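You operate a simulated robot arm through the tools that you are given. There is no shell and no other tool.

You run a simulated robot arm. Do the job below in one go: nothing can be reset, and whatever is moved stays where it is left.

TASK
Clear and brush the level stand, then level it and lock it again.
Fine: the berry piece goes on the work patch, the brush back; bubble between the two middle lines; damage nothing. Set down upright: berry cake piece, wooden crumb brush. What is to be rubbed or washed off counts as gone when no trace of it is left.
Where things are to end (x, y in the base frame): berry cake piece within 60 mm of [600, -300].
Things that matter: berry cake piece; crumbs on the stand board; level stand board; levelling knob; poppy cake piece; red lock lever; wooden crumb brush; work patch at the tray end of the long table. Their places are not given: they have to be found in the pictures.

It is judged by the outcome, as a careful person would: the job done as asked, and still so three seconds after it is handed in. It fails if anything else is knocked over, pushed out of place, dropped, spilled or broken.

THE ROBOT
A 6-joint arm with a fingered hand, fixed in place. Base frame: the origin is on the floor under the middle of its stand, x ahead of it, y to its left, z up; the work surface is at about z = 720. Lengths are in mm, angles in degrees, forces in N, time in s.
With the tool pointing down near the work surface it reaches from about 140 to 860 mm from the base axis. Its first joint turns from -166.0 to 166.0 degrees. Payload 5 kg.
The tool frame sits at the grasp point between the pads (the TCP): z along the fingers, y along the line on which they close. The tips reach 37 mm beyond it. The gripper opens to 124 mm; its body begins 43 mm behind the TCP. The gripper is a hand of 3 fingers: y runs from the thumb to the fingers, the wrist lies at [-21, -125, -215] in the tool frame, and closing takes about 1.5 s.
Orientation is that of the tool frame in the base frame, as a unit quaternion [w, x, y, z]. With the fingers straight down and the wrist toward the robot, the tool's x, y and z point along [0, 1, 0], [1, 0, 0] and [0, 0, -1] of the base frame.

THE INTERFACE
- The arm moves only by the tool arm_command. Its argument "commands" is a list of rows, each a list of 7 numbers: the turn, a rotation vector about the tool's x, y, z in degrees, then the shift along the tool's x, y, z in mm, then the gripper command, from -1 (shut) to 1 (fully open), values between in proportion. In form: [[wx, wy, wz, x, y, z, claw], ...]. A call has 1 to 20 rows; each row shifts and turns the commanded pose from where the row before left it, along the tool's axes as they then stand. Rows are played at 5 a second. More than 50 mm and 8.6 degrees between two rows, or a gripper value outside its range, and nothing of the call is played. A pose out of reach is approached as far as the arm can. The call stops where the force on the tool passes 40 N (or 10 N more than at its start, if that is more) or the arm is blocked; 0.2 s more then pass. The fingers move at their own pace (about 72 mm/s each) and stop on an object; they squeeze with about 28 N. The grip force told is the motor's: it shows also when the fingers shut on nothing. Time passes only in rows, and 0.2 s behind the last, so rows that do not move let the fingers close. It gives the time, the measured TCP pose, the force on the tool (base axes), the opening and the grip force at its end, in the units of the frame above (readings bear some noise), with the torque about the TCP (base axes, N m) and any sound that the robot's microphone picked up, and new pictures: "pictures" is both (left out), scene, wrist or none.
- Cameras (640 x 400 px; columns grow to the right, rows downward): "scene" is fixed at [51.2, 647.7, 1488.6]; the picture's right is [-0.80, -0.60, 0.00], its down [-0.33, 0.45, -0.83] and it looks along [0.49, -0.66, -0.56] (base axes); focal length 325 px, centre (320, 200). "wrist" rides on the gripper at [72, -104, -154] in the tool frame; the picture's right is [-0.83, 0.26, -0.49], its down [-0.51, -0.72, 0.47] and it looks along [-0.23, 0.64, 0.73] (tool axes); focal length 243 px, centre (320, 200).
- hand_shape(shape): the hand has 3 fingers and takes this shape, open, in about a second: jaw (thumb against the fingers, like two jaws); tri (thumb and two fingers); tip (a fingertip pinch); poke (one finger out to press); point (the index stretched); flat (the hand flat); cup (the hand cupped); fist (a fist). The gripper value then closes the fingers along that shape, each until it touches; the sizes above hold for jaw. It gives what a move gives, with no picture.
- probe_pixels(camera, pixels): for up to 12 pixels [column, row] of the newest picture of that camera ("zoom" is the newest enlarged one), the place [x, y, z] in the base frame of the surface seen there, good to about 2 mm, but the place of the scene camera against the robot may be out by one fixed shift of up to 12 mm in any direction. No time passes.
- close_up(camera, box): a new picture of the part [left, top, right, bottom] of that camera's present view, enlarged. No time passes.
- finish_job(): hands the job in; it is judged then, once.

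Open the gripper and draw the arm clear of the work before you hand the job in, unless the task says otherwise.

The tools are called after "Emit:" by a JSON object that holds its "method" and its "body". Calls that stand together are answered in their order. arm_command: Moves the arm, as the interface text tells. Its arguments: {"type":"object","properties":{"commands":{"type":"array"},"pictures":{"type":"string","enum":["both","scene","wrist","none"]}},"required":["commands"]} The other tools are called the same way: hand_shape (shape) gives the hand a shape; probe_pixels (camera, pixels) gives the place of the surface under pixels of a picture; close_up (camera, box) takes an enlarged picture of a part of a camera's view; finish_job () hands the job in.

At the start:

```text
t: 0.0
tool_pos: [730.3, -144.8, 1077.8]
tool_rot: [0.0, 0.707, 0.707, 0.0]
contact_force: [-0.1, -0.3, -1.4]
torque: [0.01, -0.03, 0.0]
width: 123.6
grasp_force: 0.0
shape: jaw
```

scene: 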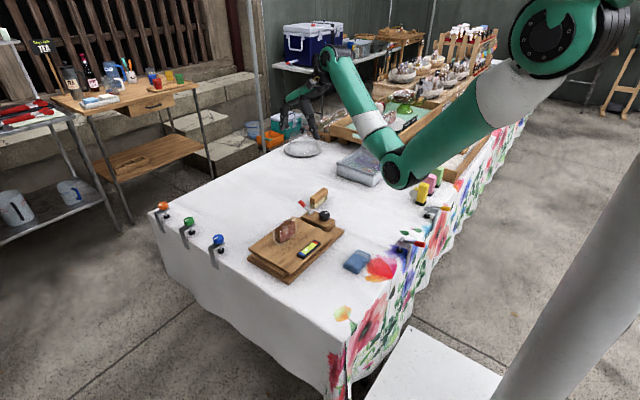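
wrist: 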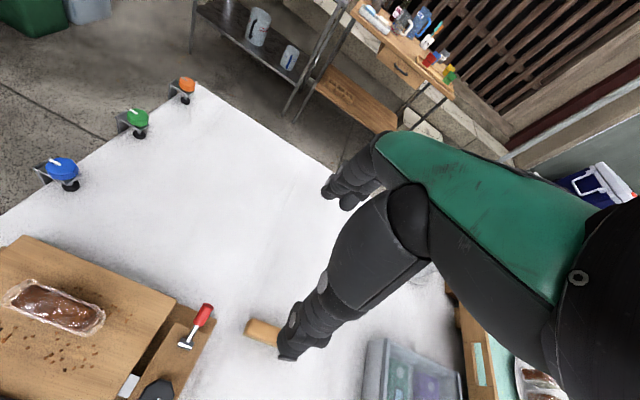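

The scene picture shows the level stand at about (295,245) with a cake piece on it, a red lever near (303,204), a black knob at (325,215), and a tan block at (318,197). I take close-ups to see these better.

Emit:
{"method": "close_up", "body": {"camera": "scene", "box": [230, 170, 390, 290]}}

Emit:
{"method": "close_up", "body": {"camera": "scene", "box": [270, 80, 500, 230]}}

Emit:
{"method": "close_up", "body": {"camera": "wrist", "box": [0, 220, 320, 400]}}

```text
3.33 times, centred on (310, 230) of scene
```

zoom: 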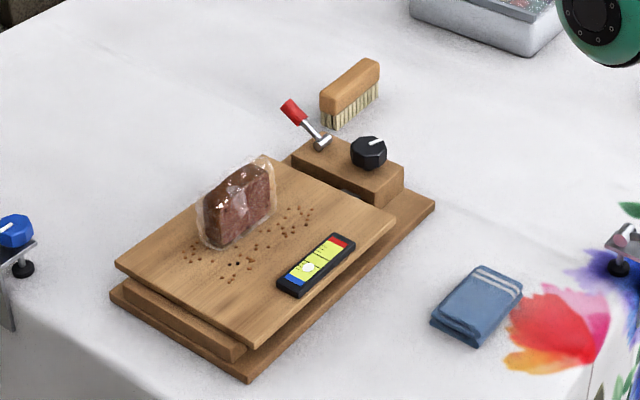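

```text
2.67 times, centred on (385, 155) of scene
```

zoom: 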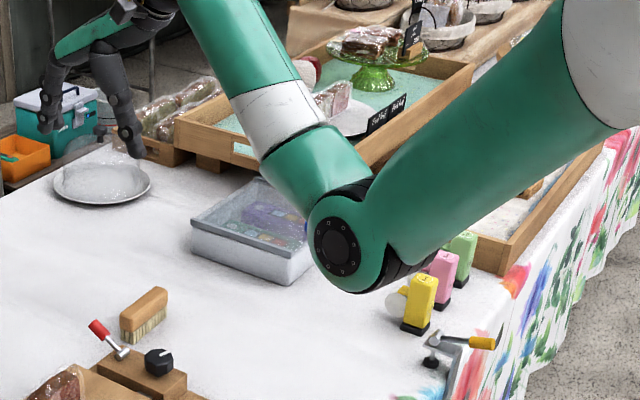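

```text
2.00 times, centred on (160, 310) of wrist
```

zoom: 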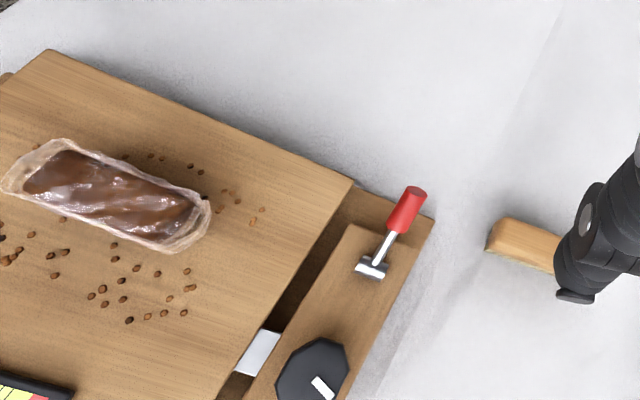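

I probe the main features in the scene camera and the wrist view to find their places and the shift between the two cameras.

Emit:
{"method": "probe_pixels", "body": {"camera": "scene", "pixels": [[285, 230], [325, 214], [301, 203], [318, 193], [311, 249], [253, 248], [293, 277], [343, 234], [290, 215], [357, 262], [302, 150], [330, 165]]}}

Emit:
{"method": "probe_pixels", "body": {"camera": "wrist", "pixels": [[55, 305], [155, 390], [203, 313], [262, 332], [25, 238], [176, 311], [185, 345], [130, 385], [80, 350], [20, 395], [215, 330], [400, 380]]}}

```text
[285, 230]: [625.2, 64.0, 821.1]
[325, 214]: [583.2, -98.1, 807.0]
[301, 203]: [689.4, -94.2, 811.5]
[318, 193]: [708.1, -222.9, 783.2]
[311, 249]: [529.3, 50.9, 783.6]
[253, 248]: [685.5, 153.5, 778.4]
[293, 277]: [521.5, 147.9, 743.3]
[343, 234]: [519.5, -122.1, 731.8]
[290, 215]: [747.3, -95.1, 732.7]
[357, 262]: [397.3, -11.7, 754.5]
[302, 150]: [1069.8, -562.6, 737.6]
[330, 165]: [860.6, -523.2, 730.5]
```

```text
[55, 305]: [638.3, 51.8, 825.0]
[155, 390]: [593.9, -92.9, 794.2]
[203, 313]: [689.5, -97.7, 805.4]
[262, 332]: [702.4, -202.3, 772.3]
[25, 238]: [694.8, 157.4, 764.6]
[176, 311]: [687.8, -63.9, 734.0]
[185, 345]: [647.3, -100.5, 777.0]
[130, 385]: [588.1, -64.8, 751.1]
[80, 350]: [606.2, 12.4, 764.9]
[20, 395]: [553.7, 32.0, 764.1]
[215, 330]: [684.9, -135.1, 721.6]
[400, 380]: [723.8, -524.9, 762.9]
```

The wrist and scene agree up to a roughly 10 mm offset in z. I zoom in on the far trays and the rest to find the poppy piece and other objects that I have to avoid.

Emit:
{"method": "close_up", "body": {"camera": "scene", "box": [370, 60, 470, 125]}}

Emit:
{"method": "close_up", "body": {"camera": "scene", "box": [380, 140, 480, 260]}}

Emit:
{"method": "close_up", "body": {"camera": "wrist", "box": [340, 280, 640, 400]}}

Emit:
{"method": "close_up", "body": {"camera": "scene", "box": [265, 215, 325, 260]}}

```text
6.15 times, centred on (420, 92) of scene
```

zoom: 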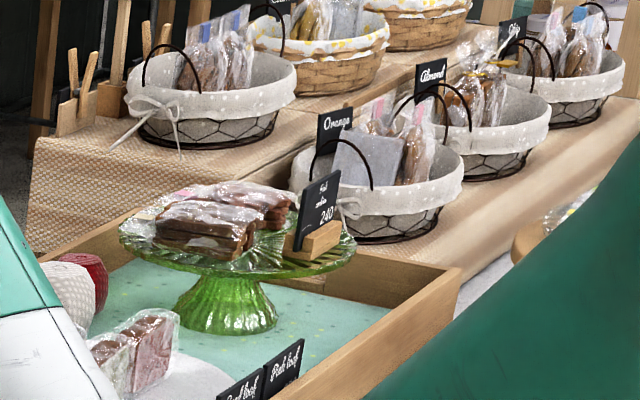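

```text
3.33 times, centred on (430, 200) of scene
```

zoom: 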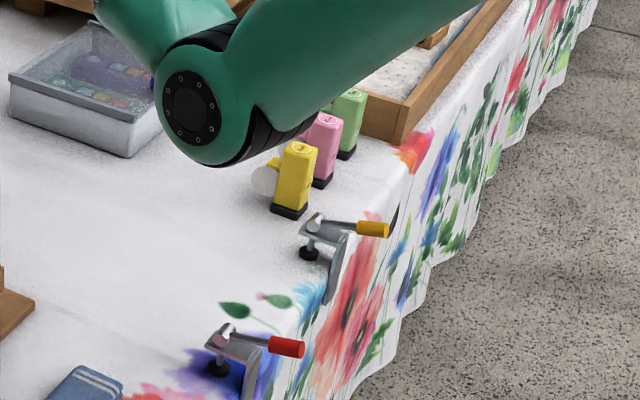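

```text
2.13 times, centred on (490, 340) of wrist
```

zoom: 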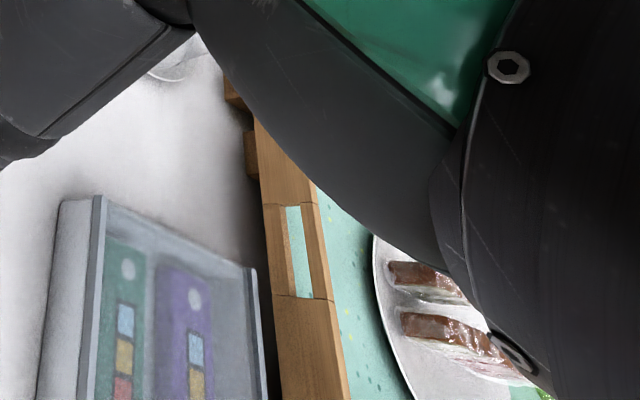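

```text
8.89 times, centred on (295, 238) of scene
```

zoom: 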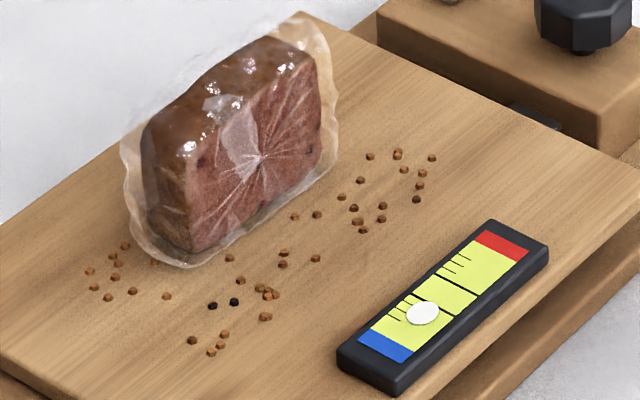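

The piece on the stand is the berry piece (red-brown, filmed), with crumbs around it, and the bubble is toward the blue end. I draw the arm back at height to view the stand from the wrist camera.

Emit:
{"method": "arm_command", "body": {"commands": [[0, 0, 0, 24, -38, 0, 1], [0, 0, 0, 24, -38, 0, 1], [0, 0, 0, 24, -38, 0, 1], [0, 0, 0, 24, -38, 0, 1], [0, 0, 0, 24, -38, 0, 1], [0, 0, 0, 24, -38, 0, 1], [0, 0, 0, 24, -38, 0, 1], [0, 0, 0, 24, -38, 0, 1], [0, 0, 0, 24, -38, 0, 1]], "pictures": "both"}}

```text
t: 2.0
tool_pos: [457.2, 78.4, 1039.3]
tool_rot: [0.0, 0.707, 0.707, -0.001]
contact_force: [0.4, -0.9, 0.4]
torque: [0.01, 0.04, 0.02]
width: 123.7
grasp_force: 0.1
shape: jaw
out of reach, approached as far as the arm can: row 7, 8, 9
```

scene: 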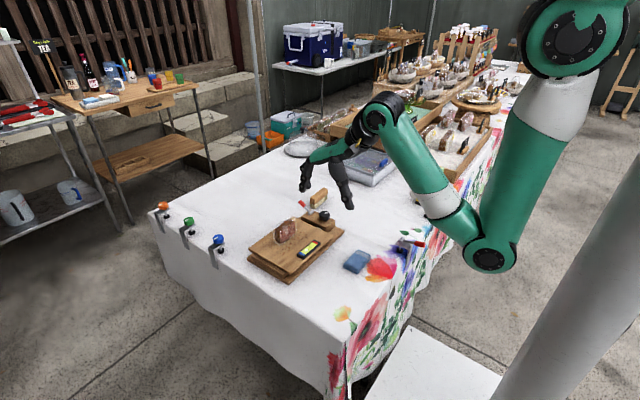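
wrist: 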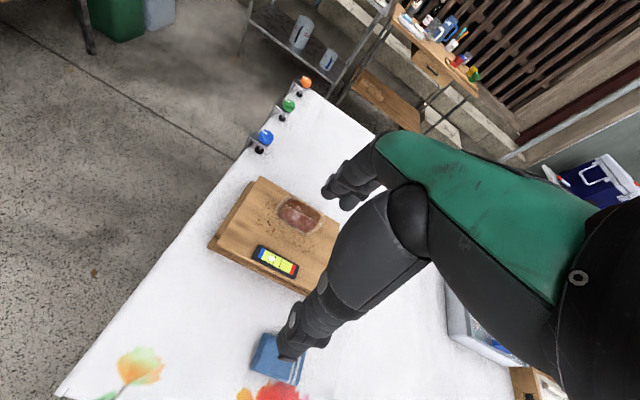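

From here the wrist camera sees the stand with cake at (298,215) and the level at (275,260). I zoom in on it.

Emit:
{"method": "close_up", "body": {"camera": "wrist", "box": [200, 165, 360, 265]}}

Emit:
{"method": "close_up", "body": {"camera": "scene", "box": [290, 175, 350, 235]}}

Emit:
{"method": "close_up", "body": {"camera": "scene", "box": [330, 80, 500, 190]}}

```text
4.00 times, centred on (280, 215) of wrist
```

zoom: 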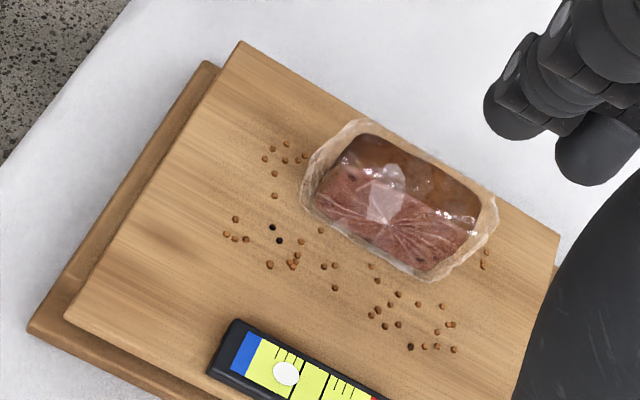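

```text
6.67 times, centred on (320, 205) of scene
```

zoom: 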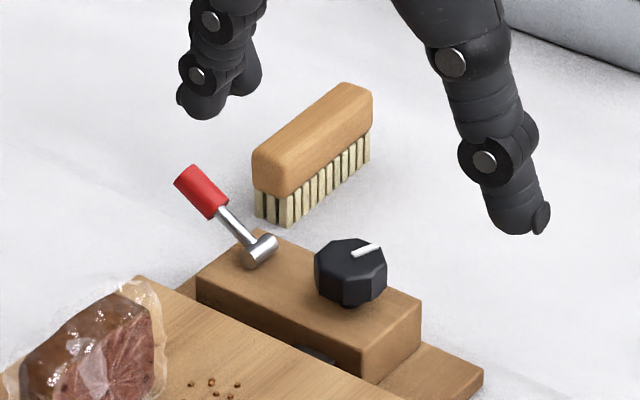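

```text
3.64 times, centred on (415, 135) of scene
```

zoom: 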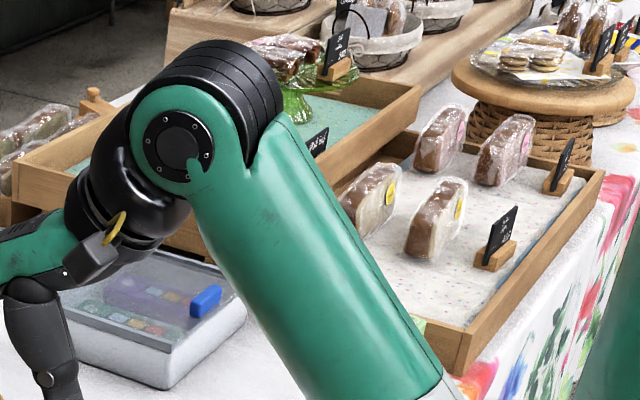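

I take one close-up per camera of the level and probe the same points to find the scene camera's fixed shift.

Emit:
{"method": "close_up", "body": {"camera": "wrist", "box": [245, 235, 309, 285]}}

Emit:
{"method": "close_up", "body": {"camera": "scene", "box": [290, 235, 330, 260]}}

```text
8.00 times, centred on (277, 260) of wrist
```

zoom: 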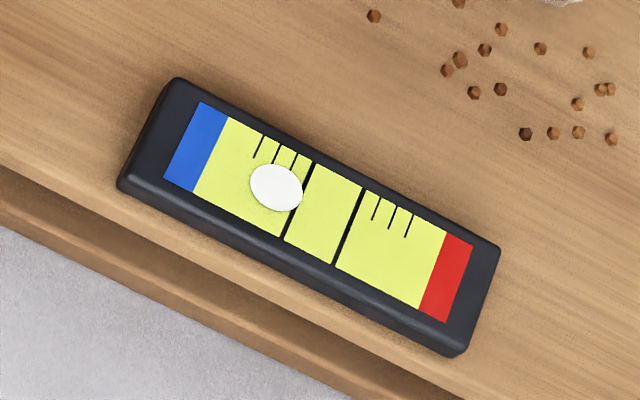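

```text
16.00 times, centred on (310, 248) of scene
```

zoom: 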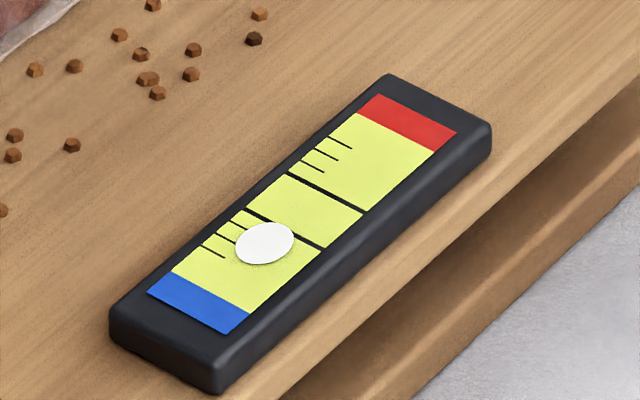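

I probe the level label's corners and bubble in both cameras.

Emit:
{"method": "probe_pixels", "body": {"camera": "zoom", "pixels": [[379, 97], [455, 133], [150, 291], [227, 332], [265, 243], [30, 300], [380, 260], [600, 300]]}}

Emit:
{"method": "probe_pixels", "body": {"camera": "wrist", "pixels": [[295.9, 265.6], [292.6, 274.8], [262, 248], [257.8, 257], [271.4, 258.4], [300, 200], [290, 230], [270, 195], [262, 350], [285, 345]]}}

```text
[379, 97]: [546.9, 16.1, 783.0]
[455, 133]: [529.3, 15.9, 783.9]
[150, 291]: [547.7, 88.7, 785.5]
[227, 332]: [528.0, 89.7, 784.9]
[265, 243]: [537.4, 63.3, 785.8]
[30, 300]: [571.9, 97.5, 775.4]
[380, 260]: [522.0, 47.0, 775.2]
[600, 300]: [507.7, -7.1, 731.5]
```

```text
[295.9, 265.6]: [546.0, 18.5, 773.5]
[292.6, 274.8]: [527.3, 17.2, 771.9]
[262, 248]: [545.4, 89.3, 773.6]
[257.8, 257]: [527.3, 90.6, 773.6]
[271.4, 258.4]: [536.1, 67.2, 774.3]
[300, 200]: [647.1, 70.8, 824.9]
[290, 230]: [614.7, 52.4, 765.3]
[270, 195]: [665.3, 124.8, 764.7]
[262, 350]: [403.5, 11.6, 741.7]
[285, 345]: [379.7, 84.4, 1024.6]
```

The scene shift is about (+1.4, −2, +11.3). Now I probe the cake's outline in the wrist view to get its size and yaw.

Emit:
{"method": "close_up", "body": {"camera": "wrist", "box": [265, 185, 335, 240]}}

Emit:
{"method": "close_up", "body": {"camera": "scene", "box": [265, 210, 310, 250]}}

```text
7.27 times, centred on (300, 212) of wrist
```

zoom: 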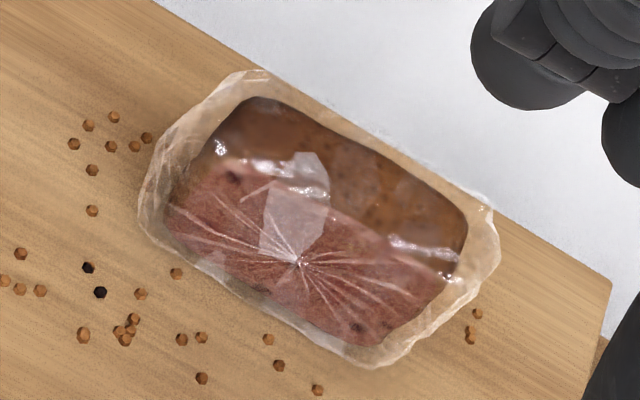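

```text
10.00 times, centred on (288, 230) of scene
```

zoom: 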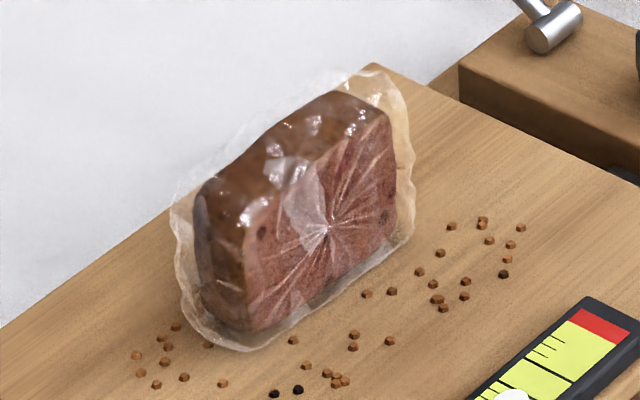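

I probe the cake's top edges, faces and film edges in this zoom.

Emit:
{"method": "probe_pixels", "body": {"camera": "zoom", "pixels": [[248, 232], [386, 125], [345, 95], [208, 195], [255, 322], [392, 228], [180, 210], [405, 130], [240, 345], [300, 145], [320, 220], [215, 260]]}}

Emit:
{"method": "probe_pixels", "body": {"camera": "wrist", "pixels": [[292, 196], [303, 200], [316, 206], [298, 208], [306, 212], [283, 216], [310, 229], [288, 203], [319, 219], [308, 231.5], [322, 222]]}}

```text
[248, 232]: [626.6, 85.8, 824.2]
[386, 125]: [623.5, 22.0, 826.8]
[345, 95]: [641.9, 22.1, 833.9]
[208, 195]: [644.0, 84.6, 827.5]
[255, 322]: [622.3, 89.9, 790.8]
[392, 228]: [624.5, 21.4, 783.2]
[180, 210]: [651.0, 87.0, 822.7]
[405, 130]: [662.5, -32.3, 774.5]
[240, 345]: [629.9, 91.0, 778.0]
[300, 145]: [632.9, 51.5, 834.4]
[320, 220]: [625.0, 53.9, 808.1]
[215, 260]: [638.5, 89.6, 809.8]
```

```text
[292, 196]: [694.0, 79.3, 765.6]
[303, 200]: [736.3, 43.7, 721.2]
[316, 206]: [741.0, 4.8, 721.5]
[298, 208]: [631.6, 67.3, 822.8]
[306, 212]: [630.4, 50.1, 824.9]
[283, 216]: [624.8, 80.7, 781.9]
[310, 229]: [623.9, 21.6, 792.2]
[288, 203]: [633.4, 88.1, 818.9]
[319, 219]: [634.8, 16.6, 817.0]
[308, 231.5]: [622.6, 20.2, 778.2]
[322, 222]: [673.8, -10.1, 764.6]
```

The cake stands with thickness along x (about 623–648), y from 18 to 90, and top at about z=823. I first move forward a bit and check the commanded pose after the reach clipping.

Emit:
{"method": "arm_command", "body": {"commands": [[0, 0, 0, -3, 40, 0, 0.2], [0, 0, 0, -3, 40, 0, 0.2], [0, 0, 0, -3, 40, 0, 0.2]], "pictures": "none"}}

```text
t: 2.8
tool_pos: [579.5, 66.5, 1042.1]
tool_rot: [0.0, 0.707, 0.707, 0.0]
contact_force: [-0.9, 1.0, 0.7]
torque: [-0.01, -0.01, 0.02]
width: 74.7
grasp_force: 0.0
shape: jaw
```

The commanded pose follows the clipped one. I move above the cake at about z=930 and look.

Emit:
{"method": "arm_command", "body": {"commands": [[0, 0, 0, -3.4, 14.1, 28, 0.2], [0, 0, 0, -3.4, 14.1, 28, 0.2], [0, 0, 0, -3.4, 14.1, 28, 0.2], [0, 0, 0, -3.3, 14.2, 28, 0.2], [0, 0, 0, 0, 0, 0, 0.2]], "pictures": "both"}}

```text
t: 4.0
tool_pos: [637.7, 54.9, 928.4]
tool_rot: [0.0, 0.707, 0.707, 0.0]
contact_force: [-0.1, -0.3, -0.4]
torque: [0.02, -0.02, -0.02]
width: 74.6
grasp_force: 0.0
shape: jaw
```

scene: 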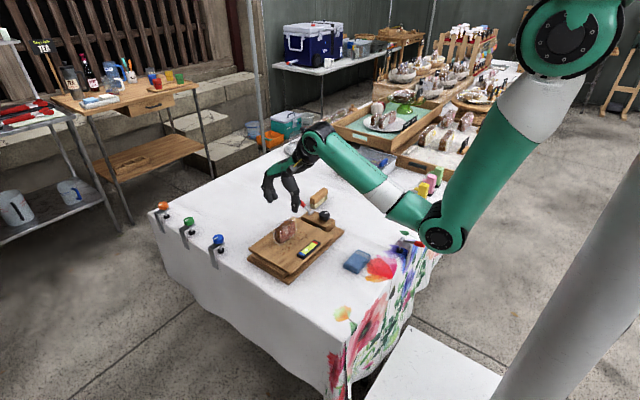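
wrist: 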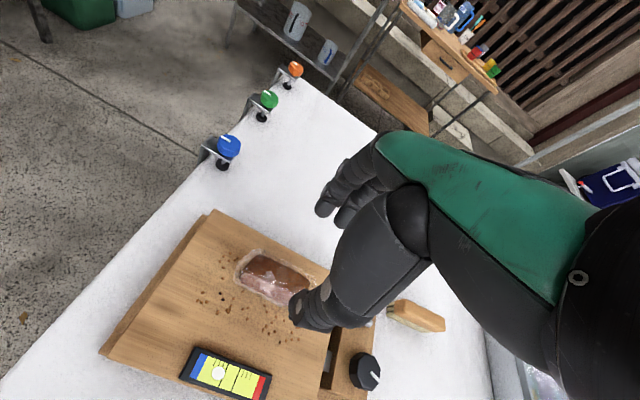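

Brush at (417,315) and knob at (365,371) are now visible in the wrist view. I zoom in and probe them before going for the cake.

Emit:
{"method": "close_up", "body": {"camera": "wrist", "box": [310, 280, 470, 400]}}

Emit:
{"method": "close_up", "body": {"camera": "wrist", "box": [220, 230, 330, 310]}}

Emit:
{"method": "probe_pixels", "body": {"camera": "wrist", "pixels": [[398, 302], [444, 322], [437, 332], [391, 312], [420, 314], [365, 371], [352, 340], [340, 375], [415, 325], [270, 262], [280, 290], [255, 295]]}}

```text
3.33 times, centred on (390, 340) of wrist
```

zoom: 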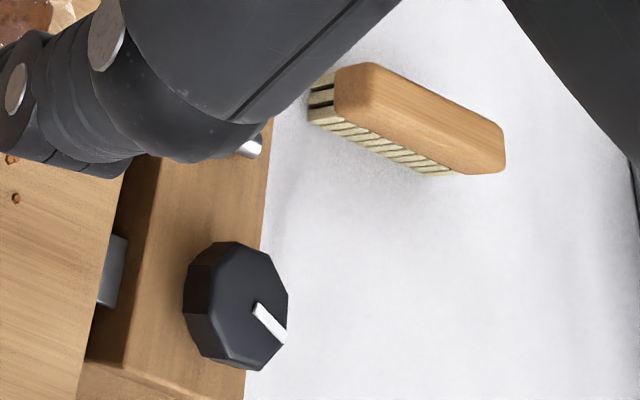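

```text
5.00 times, centred on (275, 270) of wrist
```

zoom: 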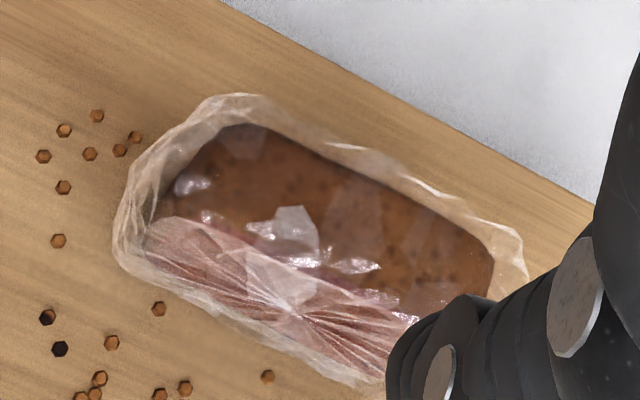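

```text
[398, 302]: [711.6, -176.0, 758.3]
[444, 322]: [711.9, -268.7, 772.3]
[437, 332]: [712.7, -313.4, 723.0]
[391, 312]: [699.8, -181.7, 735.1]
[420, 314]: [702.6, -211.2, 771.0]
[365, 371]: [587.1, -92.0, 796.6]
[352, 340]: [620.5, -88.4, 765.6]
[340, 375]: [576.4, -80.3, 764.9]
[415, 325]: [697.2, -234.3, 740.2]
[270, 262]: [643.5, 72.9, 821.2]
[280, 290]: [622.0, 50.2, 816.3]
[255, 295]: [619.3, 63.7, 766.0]
```

I probe the back top edge of the cake for its thickness.

Emit:
{"method": "probe_pixels", "body": {"camera": "wrist", "pixels": [[275, 257.5], [275, 259], [275, 261], [285, 263], [285, 265], [285, 268], [255, 272], [265, 277], [275, 283], [248, 283], [262, 290], [275, 297]]}}

```text
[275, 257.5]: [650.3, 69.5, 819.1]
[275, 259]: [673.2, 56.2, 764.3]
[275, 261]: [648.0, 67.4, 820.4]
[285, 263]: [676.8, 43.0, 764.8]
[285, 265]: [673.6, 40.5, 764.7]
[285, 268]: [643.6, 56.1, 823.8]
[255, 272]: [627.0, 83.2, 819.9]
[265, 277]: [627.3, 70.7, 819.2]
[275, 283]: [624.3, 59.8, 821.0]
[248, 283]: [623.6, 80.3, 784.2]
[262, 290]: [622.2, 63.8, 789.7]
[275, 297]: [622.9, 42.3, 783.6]
```

The cake is about 28 mm thick, centred at about (636, 53). I lower to TCP z≈815 with the fingers about 75 mm apart.

Emit:
{"method": "arm_command", "body": {"commands": [[0, 0, 0, -0.5, -0.5, 28, 0.2], [0, 0, 0, -0.5, -0.5, 28, 0.2], [0, 0, 0, -0.5, -0.5, 28, 0.2], [0, 0, 0, 0, 0, 20, 0.2], [0, 0, 0, 0, 0, 9, 0.2], [0, 0, 0, 0, 0, 0, 0.2]], "pictures": "both"}}

```text
t: 5.4
tool_pos: [635.9, 54.9, 814.4]
tool_rot: [0.0, 0.707, 0.707, 0.0]
contact_force: [0.6, 0.3, -0.1]
torque: [0.03, -0.03, -0.03]
width: 74.7
grasp_force: 0.1
shape: jaw
```

scene: 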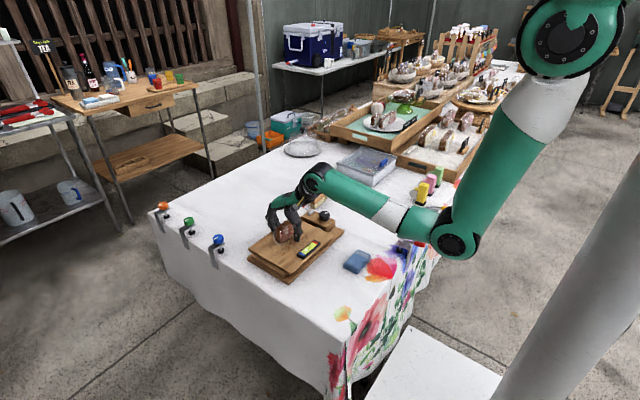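
wrist: 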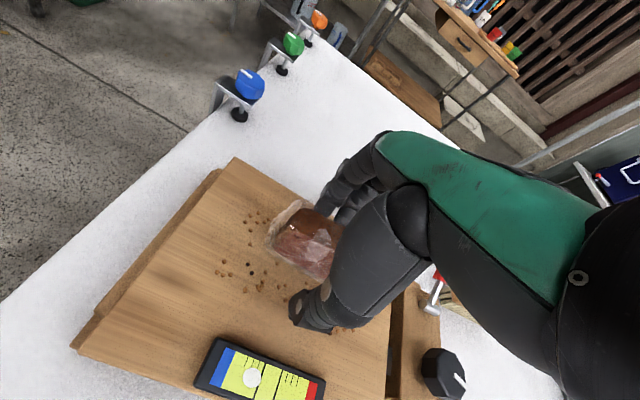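

I close in steps to just over the cake's thickness and watch the grip force.

Emit:
{"method": "arm_command", "body": {"commands": [[0, 0, 0, 0, 0, 0, -0.2], [0, 0, 0, 0, 0, 0, -0.4], [0, 0, 0, 0, 0, 0, -0.45], [0, 0, 0, 0, 0, 0, -0.45]], "pictures": "none"}}

Emit:
{"method": "arm_command", "body": {"commands": [[0, 0, 0, 0, 0, 0, -0.5], [0, 0, 0, 0, 0, 0, -0.54], [0, 0, 0, 0, 0, 0, -0.54]], "pictures": "wrist"}}

```text
t: 6.4
tool_pos: [634.4, 53.0, 815.1]
tool_rot: [0.0, 0.707, 0.707, 0.001]
contact_force: [-0.1, 0.6, 0.4]
torque: [-0.02, -0.02, -0.01]
width: 34.6
grasp_force: 0.2
shape: jaw
```

```text
t: 7.2
tool_pos: [633.9, 53.0, 814.3]
tool_rot: [0.0, 0.707, 0.707, 0.0]
contact_force: [-0.5, -0.5, 1.0]
torque: [0.01, 0.02, -0.01]
width: 28.7
grasp_force: 0.1
shape: jaw
```

wrist: 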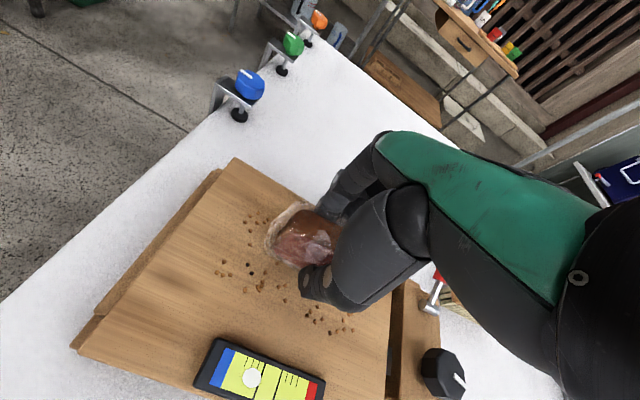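

No contact force at 28.7 mm yet; I go on closing in small steps.

Emit:
{"method": "arm_command", "body": {"commands": [[0, 0, 0, 0, 0, 0, -0.57], [0, 0, 0, 0, 0, 0, -0.59], [0, 0, 0, 0, 0, 0, -0.59]], "pictures": "none"}}

Emit:
{"method": "arm_command", "body": {"commands": [[0, 0, 0, 0, 0, 0, -0.62], [0, 0, 0, 0, 0, 0, -0.64], [0, 0, 0, 0, 0, 0, -0.64]], "pictures": "none"}}

```text
t: 8.0
tool_pos: [634.0, 53.9, 815.0]
tool_rot: [0.0, 0.707, 0.707, 0.0]
contact_force: [0.0, 0.7, 0.9]
torque: [-0.01, 0.01, -0.03]
width: 25.9
grasp_force: 0.0
shape: jaw
```

```text
t: 8.8
tool_pos: [635.0, 55.4, 814.7]
tool_rot: [0.0, 0.707, 0.707, -0.001]
contact_force: [0.3, -0.6, 0.1]
torque: [-0.01, -0.01, 0.01]
width: 25.5
grasp_force: 9.0
shape: jaw
```

The fingers met the cake at 25.5 mm with about 9 N. I add a touch more and lift it slowly a few cm.

Emit:
{"method": "arm_command", "body": {"commands": [[0, 0, 0, 0, 0, 0, -0.66], [0, 0, 0, 0, 0, 0, -0.66], [0, 0, 0, 0, 0, -3, -0.66], [0, 0, 0, 0, 0, -7, -0.66], [0, 0, 0, 0, 0, -10, -0.66], [0, 0, 0, 0, 0, -10, -0.66], [0, 0, 0, 0, 0, 0, -0.66]], "pictures": "both"}}

```text
t: 10.4
tool_pos: [634.9, 55.2, 846.2]
tool_rot: [0.0, 0.707, 0.707, 0.0]
contact_force: [0.1, -0.3, -0.6]
torque: [0.03, 0.01, -0.03]
width: 25.7
grasp_force: 9.2
shape: jaw
```

scene: 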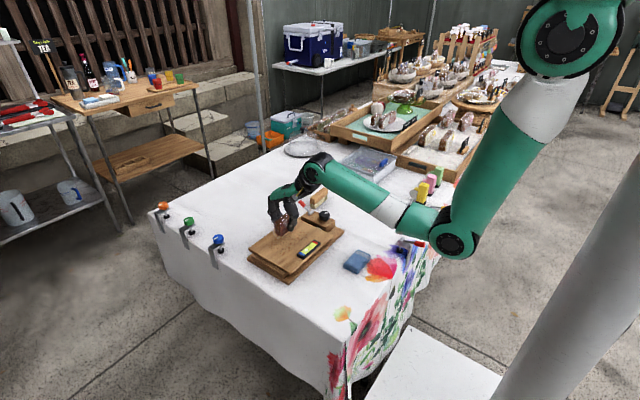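
wrist: 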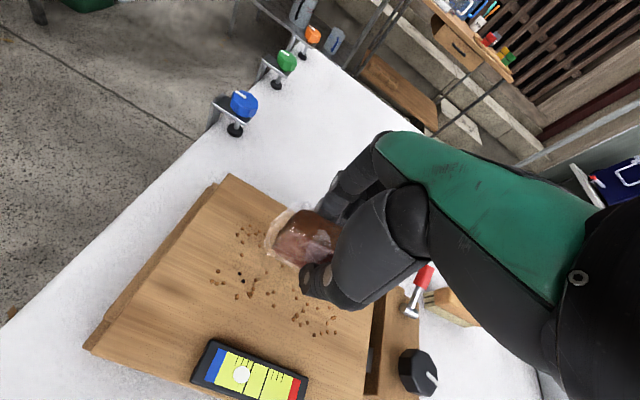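

The cake is held. Before swinging across, I probe the elbow and the objects near the table's right edge to be sure the arm clears them.

Emit:
{"method": "probe_pixels", "body": {"camera": "scene", "pixels": [[452, 243], [400, 215], [410, 240], [423, 192], [437, 175], [430, 183], [357, 260], [370, 165], [395, 165], [350, 207], [440, 207], [300, 147]]}}

Emit:
{"method": "close_up", "body": {"camera": "scene", "box": [300, 130, 480, 280]}}

```text
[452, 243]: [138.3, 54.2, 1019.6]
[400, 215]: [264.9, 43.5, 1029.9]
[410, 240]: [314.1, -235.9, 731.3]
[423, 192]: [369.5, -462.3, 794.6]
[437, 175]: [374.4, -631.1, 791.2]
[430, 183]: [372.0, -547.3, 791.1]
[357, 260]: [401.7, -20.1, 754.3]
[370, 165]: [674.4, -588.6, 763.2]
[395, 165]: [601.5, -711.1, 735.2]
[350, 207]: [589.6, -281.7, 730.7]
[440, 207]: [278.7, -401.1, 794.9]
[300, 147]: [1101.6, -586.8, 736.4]
```

```text
2.67 times, centred on (390, 205) of scene
```

zoom: 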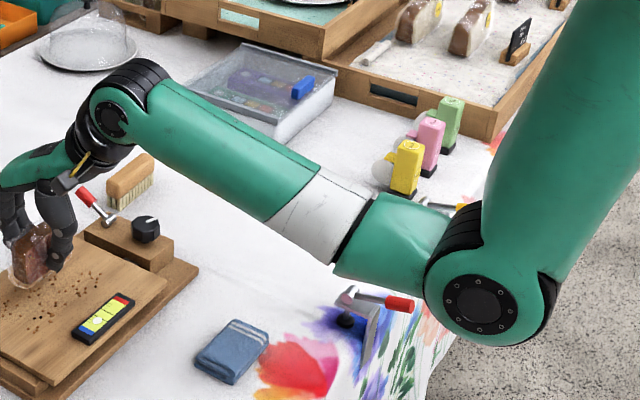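

The forearm is about 1000 high and clears everything (tallest near items are about 785). I lift to z≈920 and carry the cake over to about (592, −308).

Emit:
{"method": "arm_command", "body": {"commands": [[0, 0, 0, 0, 0, -20, -0.66], [0, 0, 0, 0, 0, -25, -0.66], [0, 0, 0, 0, 0, -25, -0.66], [0, 0, 0, -15, -2, 0, -0.66], [0, 0, 0, -28, -3.4, 0, -0.66], [0, 0, 0, -28, -3.4, 0, -0.66], [0, 0, 0, -28, -3.4, 0, -0.66], [0, 0, 0, -28, -3.4, 0, -0.66], [0, 0, 0, -28, -3.4, 0, -0.66], [0, 0, 0, -28, -3.4, 0, -0.66], [0, 0, 0, -28, -3.4, 0, -0.66], [0, 0, 0, -28, -3.4, 0, -0.66], [0, 0, 0, -28, -3.4, 0, -0.66], [0, 0, 0, -28, -3.4, 0, -0.66], [0, 0, 0, -28, -3.4, 0, -0.66], [0, 0, 0, -28, -3.4, 0, -0.66], [0, 0, 0, -13, -2, 0, -0.66], [0, 0, 0, 0, 0, 0, -0.66]], "pictures": "both"}}

```text
t: 14.2
tool_pos: [590.2, -308.2, 915.9]
tool_rot: [0.0, 0.707, 0.707, 0.001]
contact_force: [0.0, 0.1, -0.6]
torque: [0.03, 0.0, 0.01]
width: 25.5
grasp_force: 8.8
shape: jaw
```

scene: 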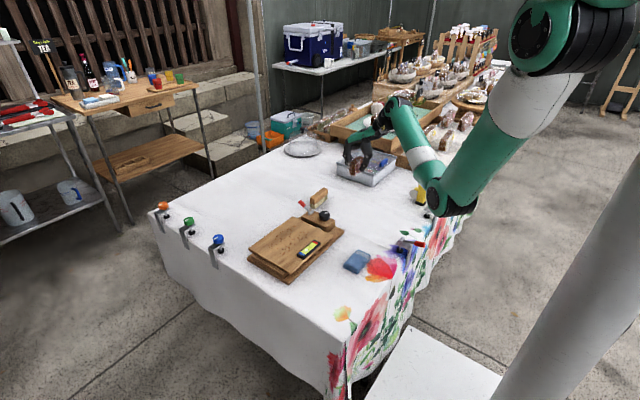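
wrist: 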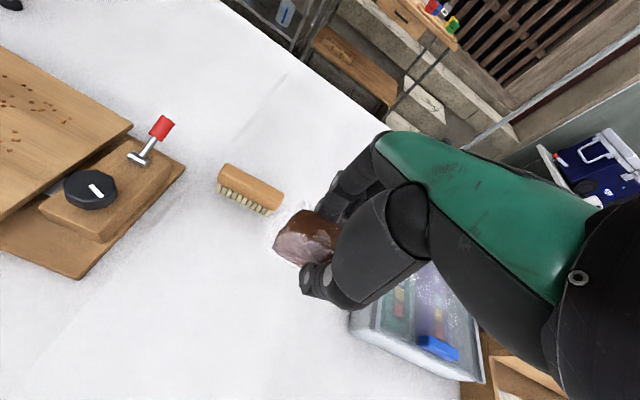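

The cake is over the patch. I probe the brush, lever, knob, and the glass-lid box near here, and zoom in on the lever.

Emit:
{"method": "probe_pixels", "body": {"camera": "wrist", "pixels": [[360, 312], [355, 335], [222, 167], [280, 190], [275, 210], [219, 181], [250, 185], [300, 290], [320, 310], [280, 260], [163, 125], [142, 155]]}}

Emit:
{"method": "close_up", "body": {"camera": "wrist", "box": [40, 90, 200, 220]}}

Emit:
{"method": "close_up", "body": {"camera": "wrist", "box": [200, 150, 300, 220]}}

```text
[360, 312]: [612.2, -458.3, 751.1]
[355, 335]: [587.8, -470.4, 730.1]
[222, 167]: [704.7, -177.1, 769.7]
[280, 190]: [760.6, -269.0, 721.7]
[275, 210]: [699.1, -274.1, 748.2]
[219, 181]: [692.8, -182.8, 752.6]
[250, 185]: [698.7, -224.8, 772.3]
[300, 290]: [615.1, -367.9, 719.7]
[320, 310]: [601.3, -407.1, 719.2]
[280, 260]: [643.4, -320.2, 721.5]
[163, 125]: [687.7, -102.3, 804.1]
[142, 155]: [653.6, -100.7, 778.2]
```

```text
3.08 times, centred on (120, 155) of wrist
```

zoom: 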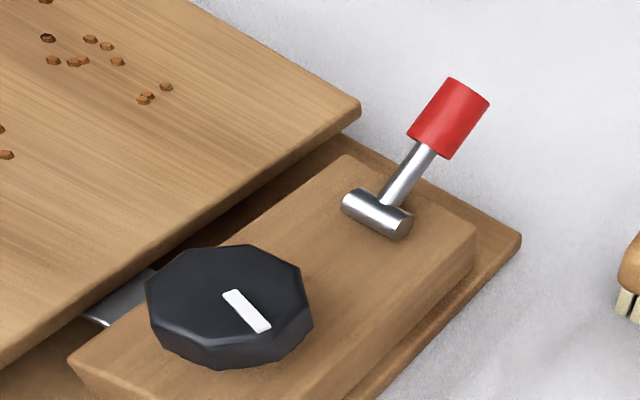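

```text
5.71 times, centred on (250, 185) of wrist
```

zoom: 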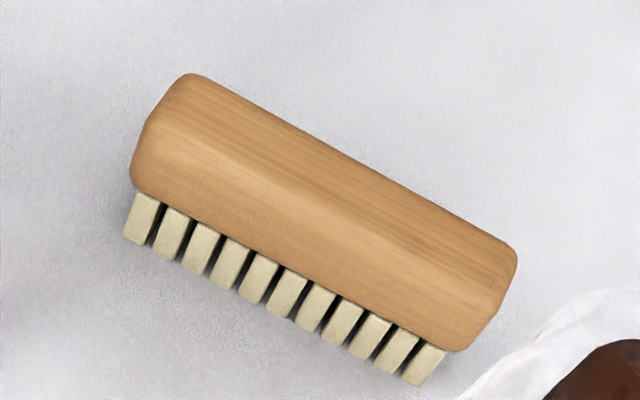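

The lever stands up leaning toward +x from a hub at about (653,−101,778), tip at (688,−102,804). Now I lower the cake to the patch, slow at the end to feel the table.

Emit:
{"method": "arm_command", "body": {"commands": [[0, 0, 0, 0, 0, 26, -0.66], [0, 0, 0, 0, 0, 26, -0.66], [0, 0, 0, 0, 0, 26, -0.66], [0, 0, 0, 0, 0, 26, -0.66], [0, 0, 0, 0, 0, 18, -0.66], [0, 0, 0, 0, 0, 8, -0.66], [0, 0, 0, 0, 0, 4, -0.66], [0, 0, 0, 0, 0, 3, -0.66], [0, 0, 0, 0, 0, 2, -0.66], [0, 0, 0, 0, 0, 0, -0.66]], "pictures": "none"}}

```text
t: 16.4
tool_pos: [590.8, -308.4, 776.7]
tool_rot: [0.0, 0.707, 0.707, 0.0]
contact_force: [0.4, 0.0, -0.4]
torque: [0.0, 0.01, 0.0]
width: 25.3
grasp_force: 8.8
shape: jaw
```

No contact at z=776.7 yet; I keep lowering in 1 mm steps.

Emit:
{"method": "arm_command", "body": {"commands": [[0, 0, 0, 0, 0, 1.5, -0.66], [0, 0, 0, 0, 0, 1, -0.66], [0, 0, 0, 0, 0, 1, -0.66], [0, 0, 0, 0, 0, 0, -0.66]], "pictures": "none"}}

Emit:
{"method": "arm_command", "body": {"commands": [[0, 0, 0, 0, 0, 1, -0.66], [0, 0, 0, 0, 0, 0, -0.66]], "pictures": "wrist"}}

```text
t: 17.4
tool_pos: [589.9, -309.1, 774.5]
tool_rot: [-0.001, 0.707, 0.707, 0.0]
contact_force: [-0.4, 0.8, -1.2]
torque: [0.02, -0.05, -0.01]
width: 25.5
grasp_force: 9.3
shape: jaw
```

```text
t: 18.0
tool_pos: [590.9, -307.5, 772.1]
tool_rot: [0.0, 0.707, 0.708, 0.001]
contact_force: [-0.3, -0.2, -1.4]
torque: [-0.04, 0.01, -0.03]
width: 25.5
grasp_force: 8.9
shape: jaw
```

wrist: 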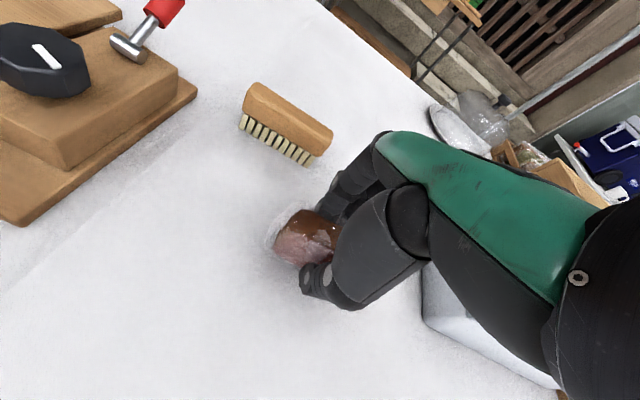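

The force is still near zero; I lower another millimetre or two.

Emit:
{"method": "arm_command", "body": {"commands": [[0, 0, 0, 0, 0, 1, -0.66], [0, 0, 0, 0, 0, 0, -0.66]], "pictures": "none"}}

Emit:
{"method": "arm_command", "body": {"commands": [[0, 0, 0, 0, 0, 1, -0.66], [0, 0, 0, 0, 0, 0, -0.66]], "pictures": "none"}}

```text
t: 18.6
tool_pos: [589.5, -307.8, 770.8]
tool_rot: [0.0, 0.707, 0.707, 0.0]
contact_force: [0.5, -0.4, 0.0]
torque: [0.02, 0.0, 0.03]
width: 25.4
grasp_force: 9.5
shape: jaw
```

```text
t: 19.2
tool_pos: [591.2, -307.9, 770.3]
tool_rot: [0.0, 0.707, 0.708, 0.0]
contact_force: [-0.8, 0.2, 1.4]
torque: [0.04, -0.01, -0.02]
width: 25.5
grasp_force: 8.5
shape: jaw
```

Emit:
{"method": "arm_command", "body": {"commands": [[0, 0, 0, 0, 0, 1, -0.66], [0, 0, 0, 0, 0, 0, -0.66]], "pictures": "none"}}

Emit:
{"method": "close_up", "body": {"camera": "wrist", "box": [250, 190, 350, 290]}}

Emit:
{"method": "close_up", "body": {"camera": "scene", "box": [320, 150, 400, 220]}}

```text
t: 19.8
tool_pos: [590.2, -306.5, 769.4]
tool_rot: [0.0, 0.707, 0.707, 0.0]
contact_force: [-0.5, -1.0, 5.0]
torque: [-0.03, 0.03, -0.01]
width: 25.6
grasp_force: 9.4
shape: jaw
```

```text
4.00 times, centred on (300, 240) of wrist
```

zoom: 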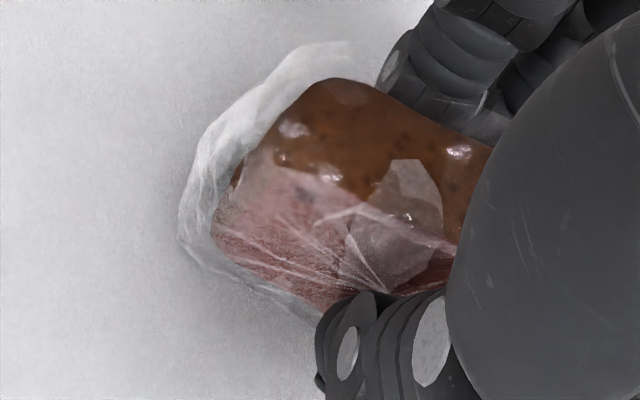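

```text
5.71 times, centred on (360, 185) of scene
```

zoom: 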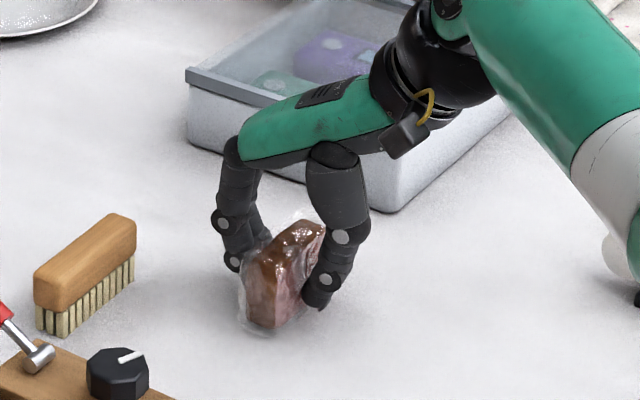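

The cake now rests on the table (5 N up at z=769.4). I open the fingers step by step.

Emit:
{"method": "arm_command", "body": {"commands": [[0, 0, 0, 0, 0, -0.5, -0.6], [0, 0, 0, 0, 0, 0, -0.5], [0, 0, 0, 0, 0, 0, -0.35], [0, 0, 0, 0, 0, 0, -0.2], [0, 0, 0, 0, 0, 0, 0.0], [0, 0, 0, 0, 0, 0, 0.0]], "pictures": "wrist"}}

```text
t: 21.2
tool_pos: [589.9, -307.4, 769.2]
tool_rot: [0.001, 0.707, 0.707, 0.0]
contact_force: [0.3, -0.4, -0.2]
torque: [-0.01, 0.0, 0.0]
width: 61.2
grasp_force: 0.0
shape: jaw
```

wrist: 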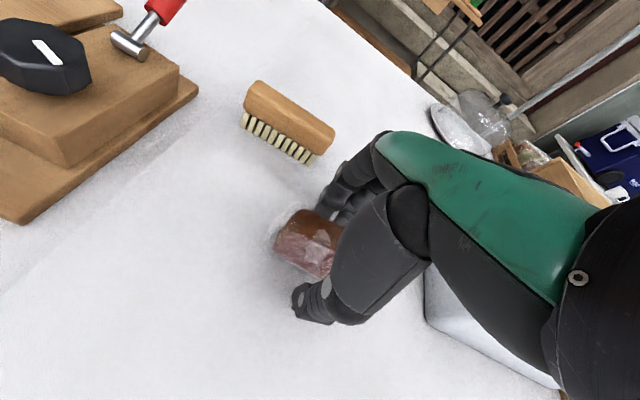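

The cake stands upright and free. I rise straight up.

Emit:
{"method": "arm_command", "body": {"commands": [[0, 0, 0, 0, 0, -8, 0.0], [0, 0, 0, 0, 0, -20, 0.0], [0, 0, 0, 0, 0, -30, 0.0], [0, 0, 0, 0, 0, -30, 0.0], [0, 0, 0, 0, 0, -32, 0.0], [0, 0, 0, 0, 0, 0, 0.0]], "pictures": "both"}}

```text
t: 22.6
tool_pos: [591.2, -307.1, 887.6]
tool_rot: [-0.001, 0.707, 0.707, 0.0]
contact_force: [-0.3, 0.4, 0.0]
torque: [0.02, -0.02, 0.0]
width: 61.3
grasp_force: 0.1
shape: jaw
```

scene: 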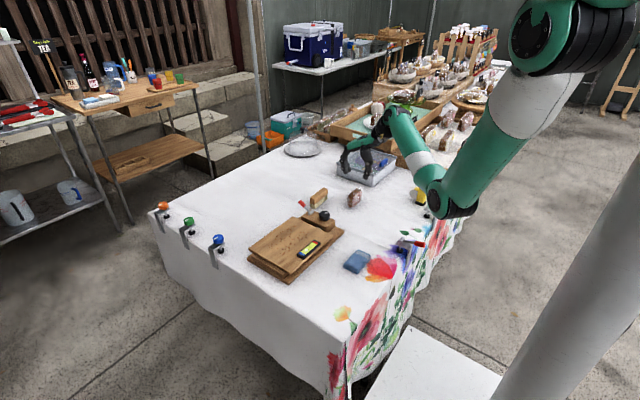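
wrist: 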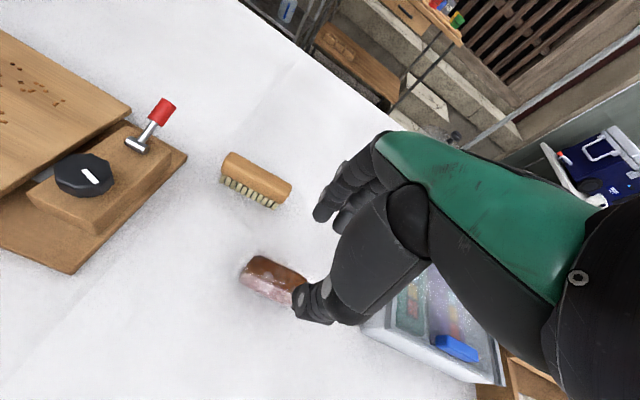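

The cake stands on the patch at (590,−307). Next the brush at (255,180): I zoom in and probe its edges.

Emit:
{"method": "close_up", "body": {"camera": "wrist", "box": [210, 140, 306, 220]}}

Emit:
{"method": "probe_pixels", "body": {"camera": "wrist", "pixels": [[231, 153], [290, 182], [282, 203], [222, 173], [256, 167], [252, 185], [256, 178], [224, 181], [278, 207], [250, 192], [245, 160], [270, 174]]}}

```text
5.00 times, centred on (258, 180) of wrist
```

zoom: 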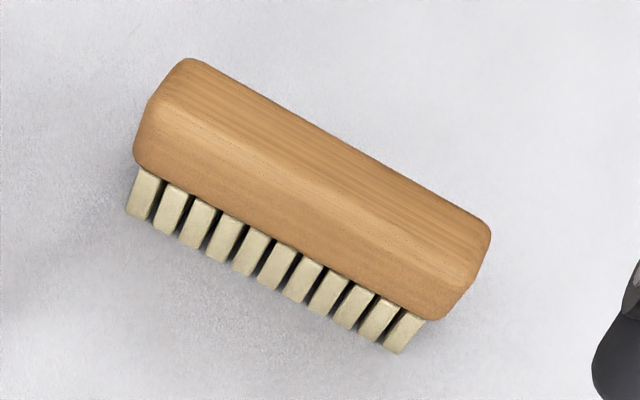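

```text
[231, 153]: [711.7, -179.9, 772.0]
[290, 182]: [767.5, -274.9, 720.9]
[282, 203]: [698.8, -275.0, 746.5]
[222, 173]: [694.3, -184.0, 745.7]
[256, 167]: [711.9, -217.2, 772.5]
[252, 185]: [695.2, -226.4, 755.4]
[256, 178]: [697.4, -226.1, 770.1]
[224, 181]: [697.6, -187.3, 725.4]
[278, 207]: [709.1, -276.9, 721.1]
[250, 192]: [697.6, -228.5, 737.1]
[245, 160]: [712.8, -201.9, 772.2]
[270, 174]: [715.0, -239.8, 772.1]
```

The brush is about 26 mm wide (x 694–720), y −177 to −275, yaw about 3°, wood at z 745–772. I move above its centre (707,−227) and turn the hand 3° to match.

Emit:
{"method": "arm_command", "body": {"commands": [[0, 0, 0, 20, 29, 0, 0.0], [0, 0, 0, 20, 29, 0, 0.0], [0, 0, 0, 20, 29, 0, 0.0], [0, 0, 0, 20, 29, 0, 0.0], [0, 0, -3, 0, 0, 20, 0.0], [0, 0, 0, 0, 0, 20, 0.0], [0, 0, 0, 0, 0, 0, 0.0]], "pictures": "both"}}

```text
t: 24.2
tool_pos: [707.0, -228.0, 846.0]
tool_rot: [-0.001, 0.688, 0.725, 0.0]
contact_force: [-0.8, 0.2, 0.4]
torque: [-0.02, 0.0, 0.0]
width: 61.8
grasp_force: 0.1
shape: jaw
```

scene: 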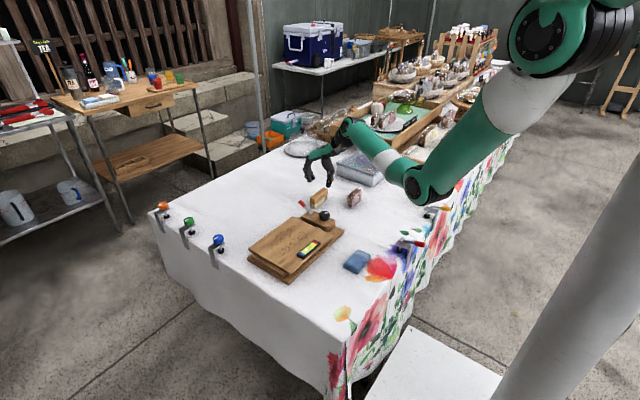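
wrist: 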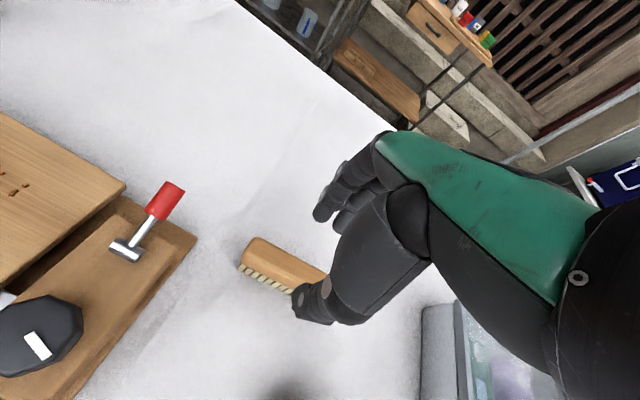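

The hand is aligned over the brush. I descend to z≈774 and close on the wood.

Emit:
{"method": "arm_command", "body": {"commands": [[0, 0, 0, 0, 0, 25, 0.0], [0, 0, 0, 0, 0, 25, 0.0], [0, 0, 0, 0, 0, 14, 0.0], [0, 0, 0, 0, 0, 8, 0.0], [0, 0, 0, 0, 0, 0, 0.0]], "pictures": "wrist"}}

Emit:
{"method": "close_up", "body": {"camera": "scene", "box": [280, 160, 360, 220]}}

```text
t: 25.4
tool_pos: [706.3, -228.1, 775.4]
tool_rot: [0.0, 0.689, 0.725, 0.0]
contact_force: [0.2, 0.7, 0.1]
torque: [0.01, 0.01, -0.02]
width: 61.7
grasp_force: 0.1
shape: jaw
```

wrist: 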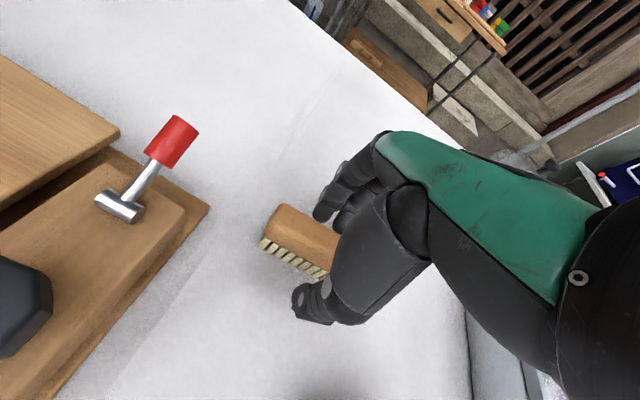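

```text
6.67 times, centred on (320, 190) of scene
```

zoom: 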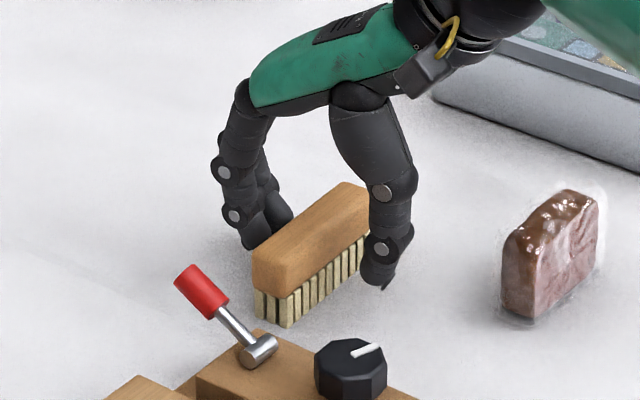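

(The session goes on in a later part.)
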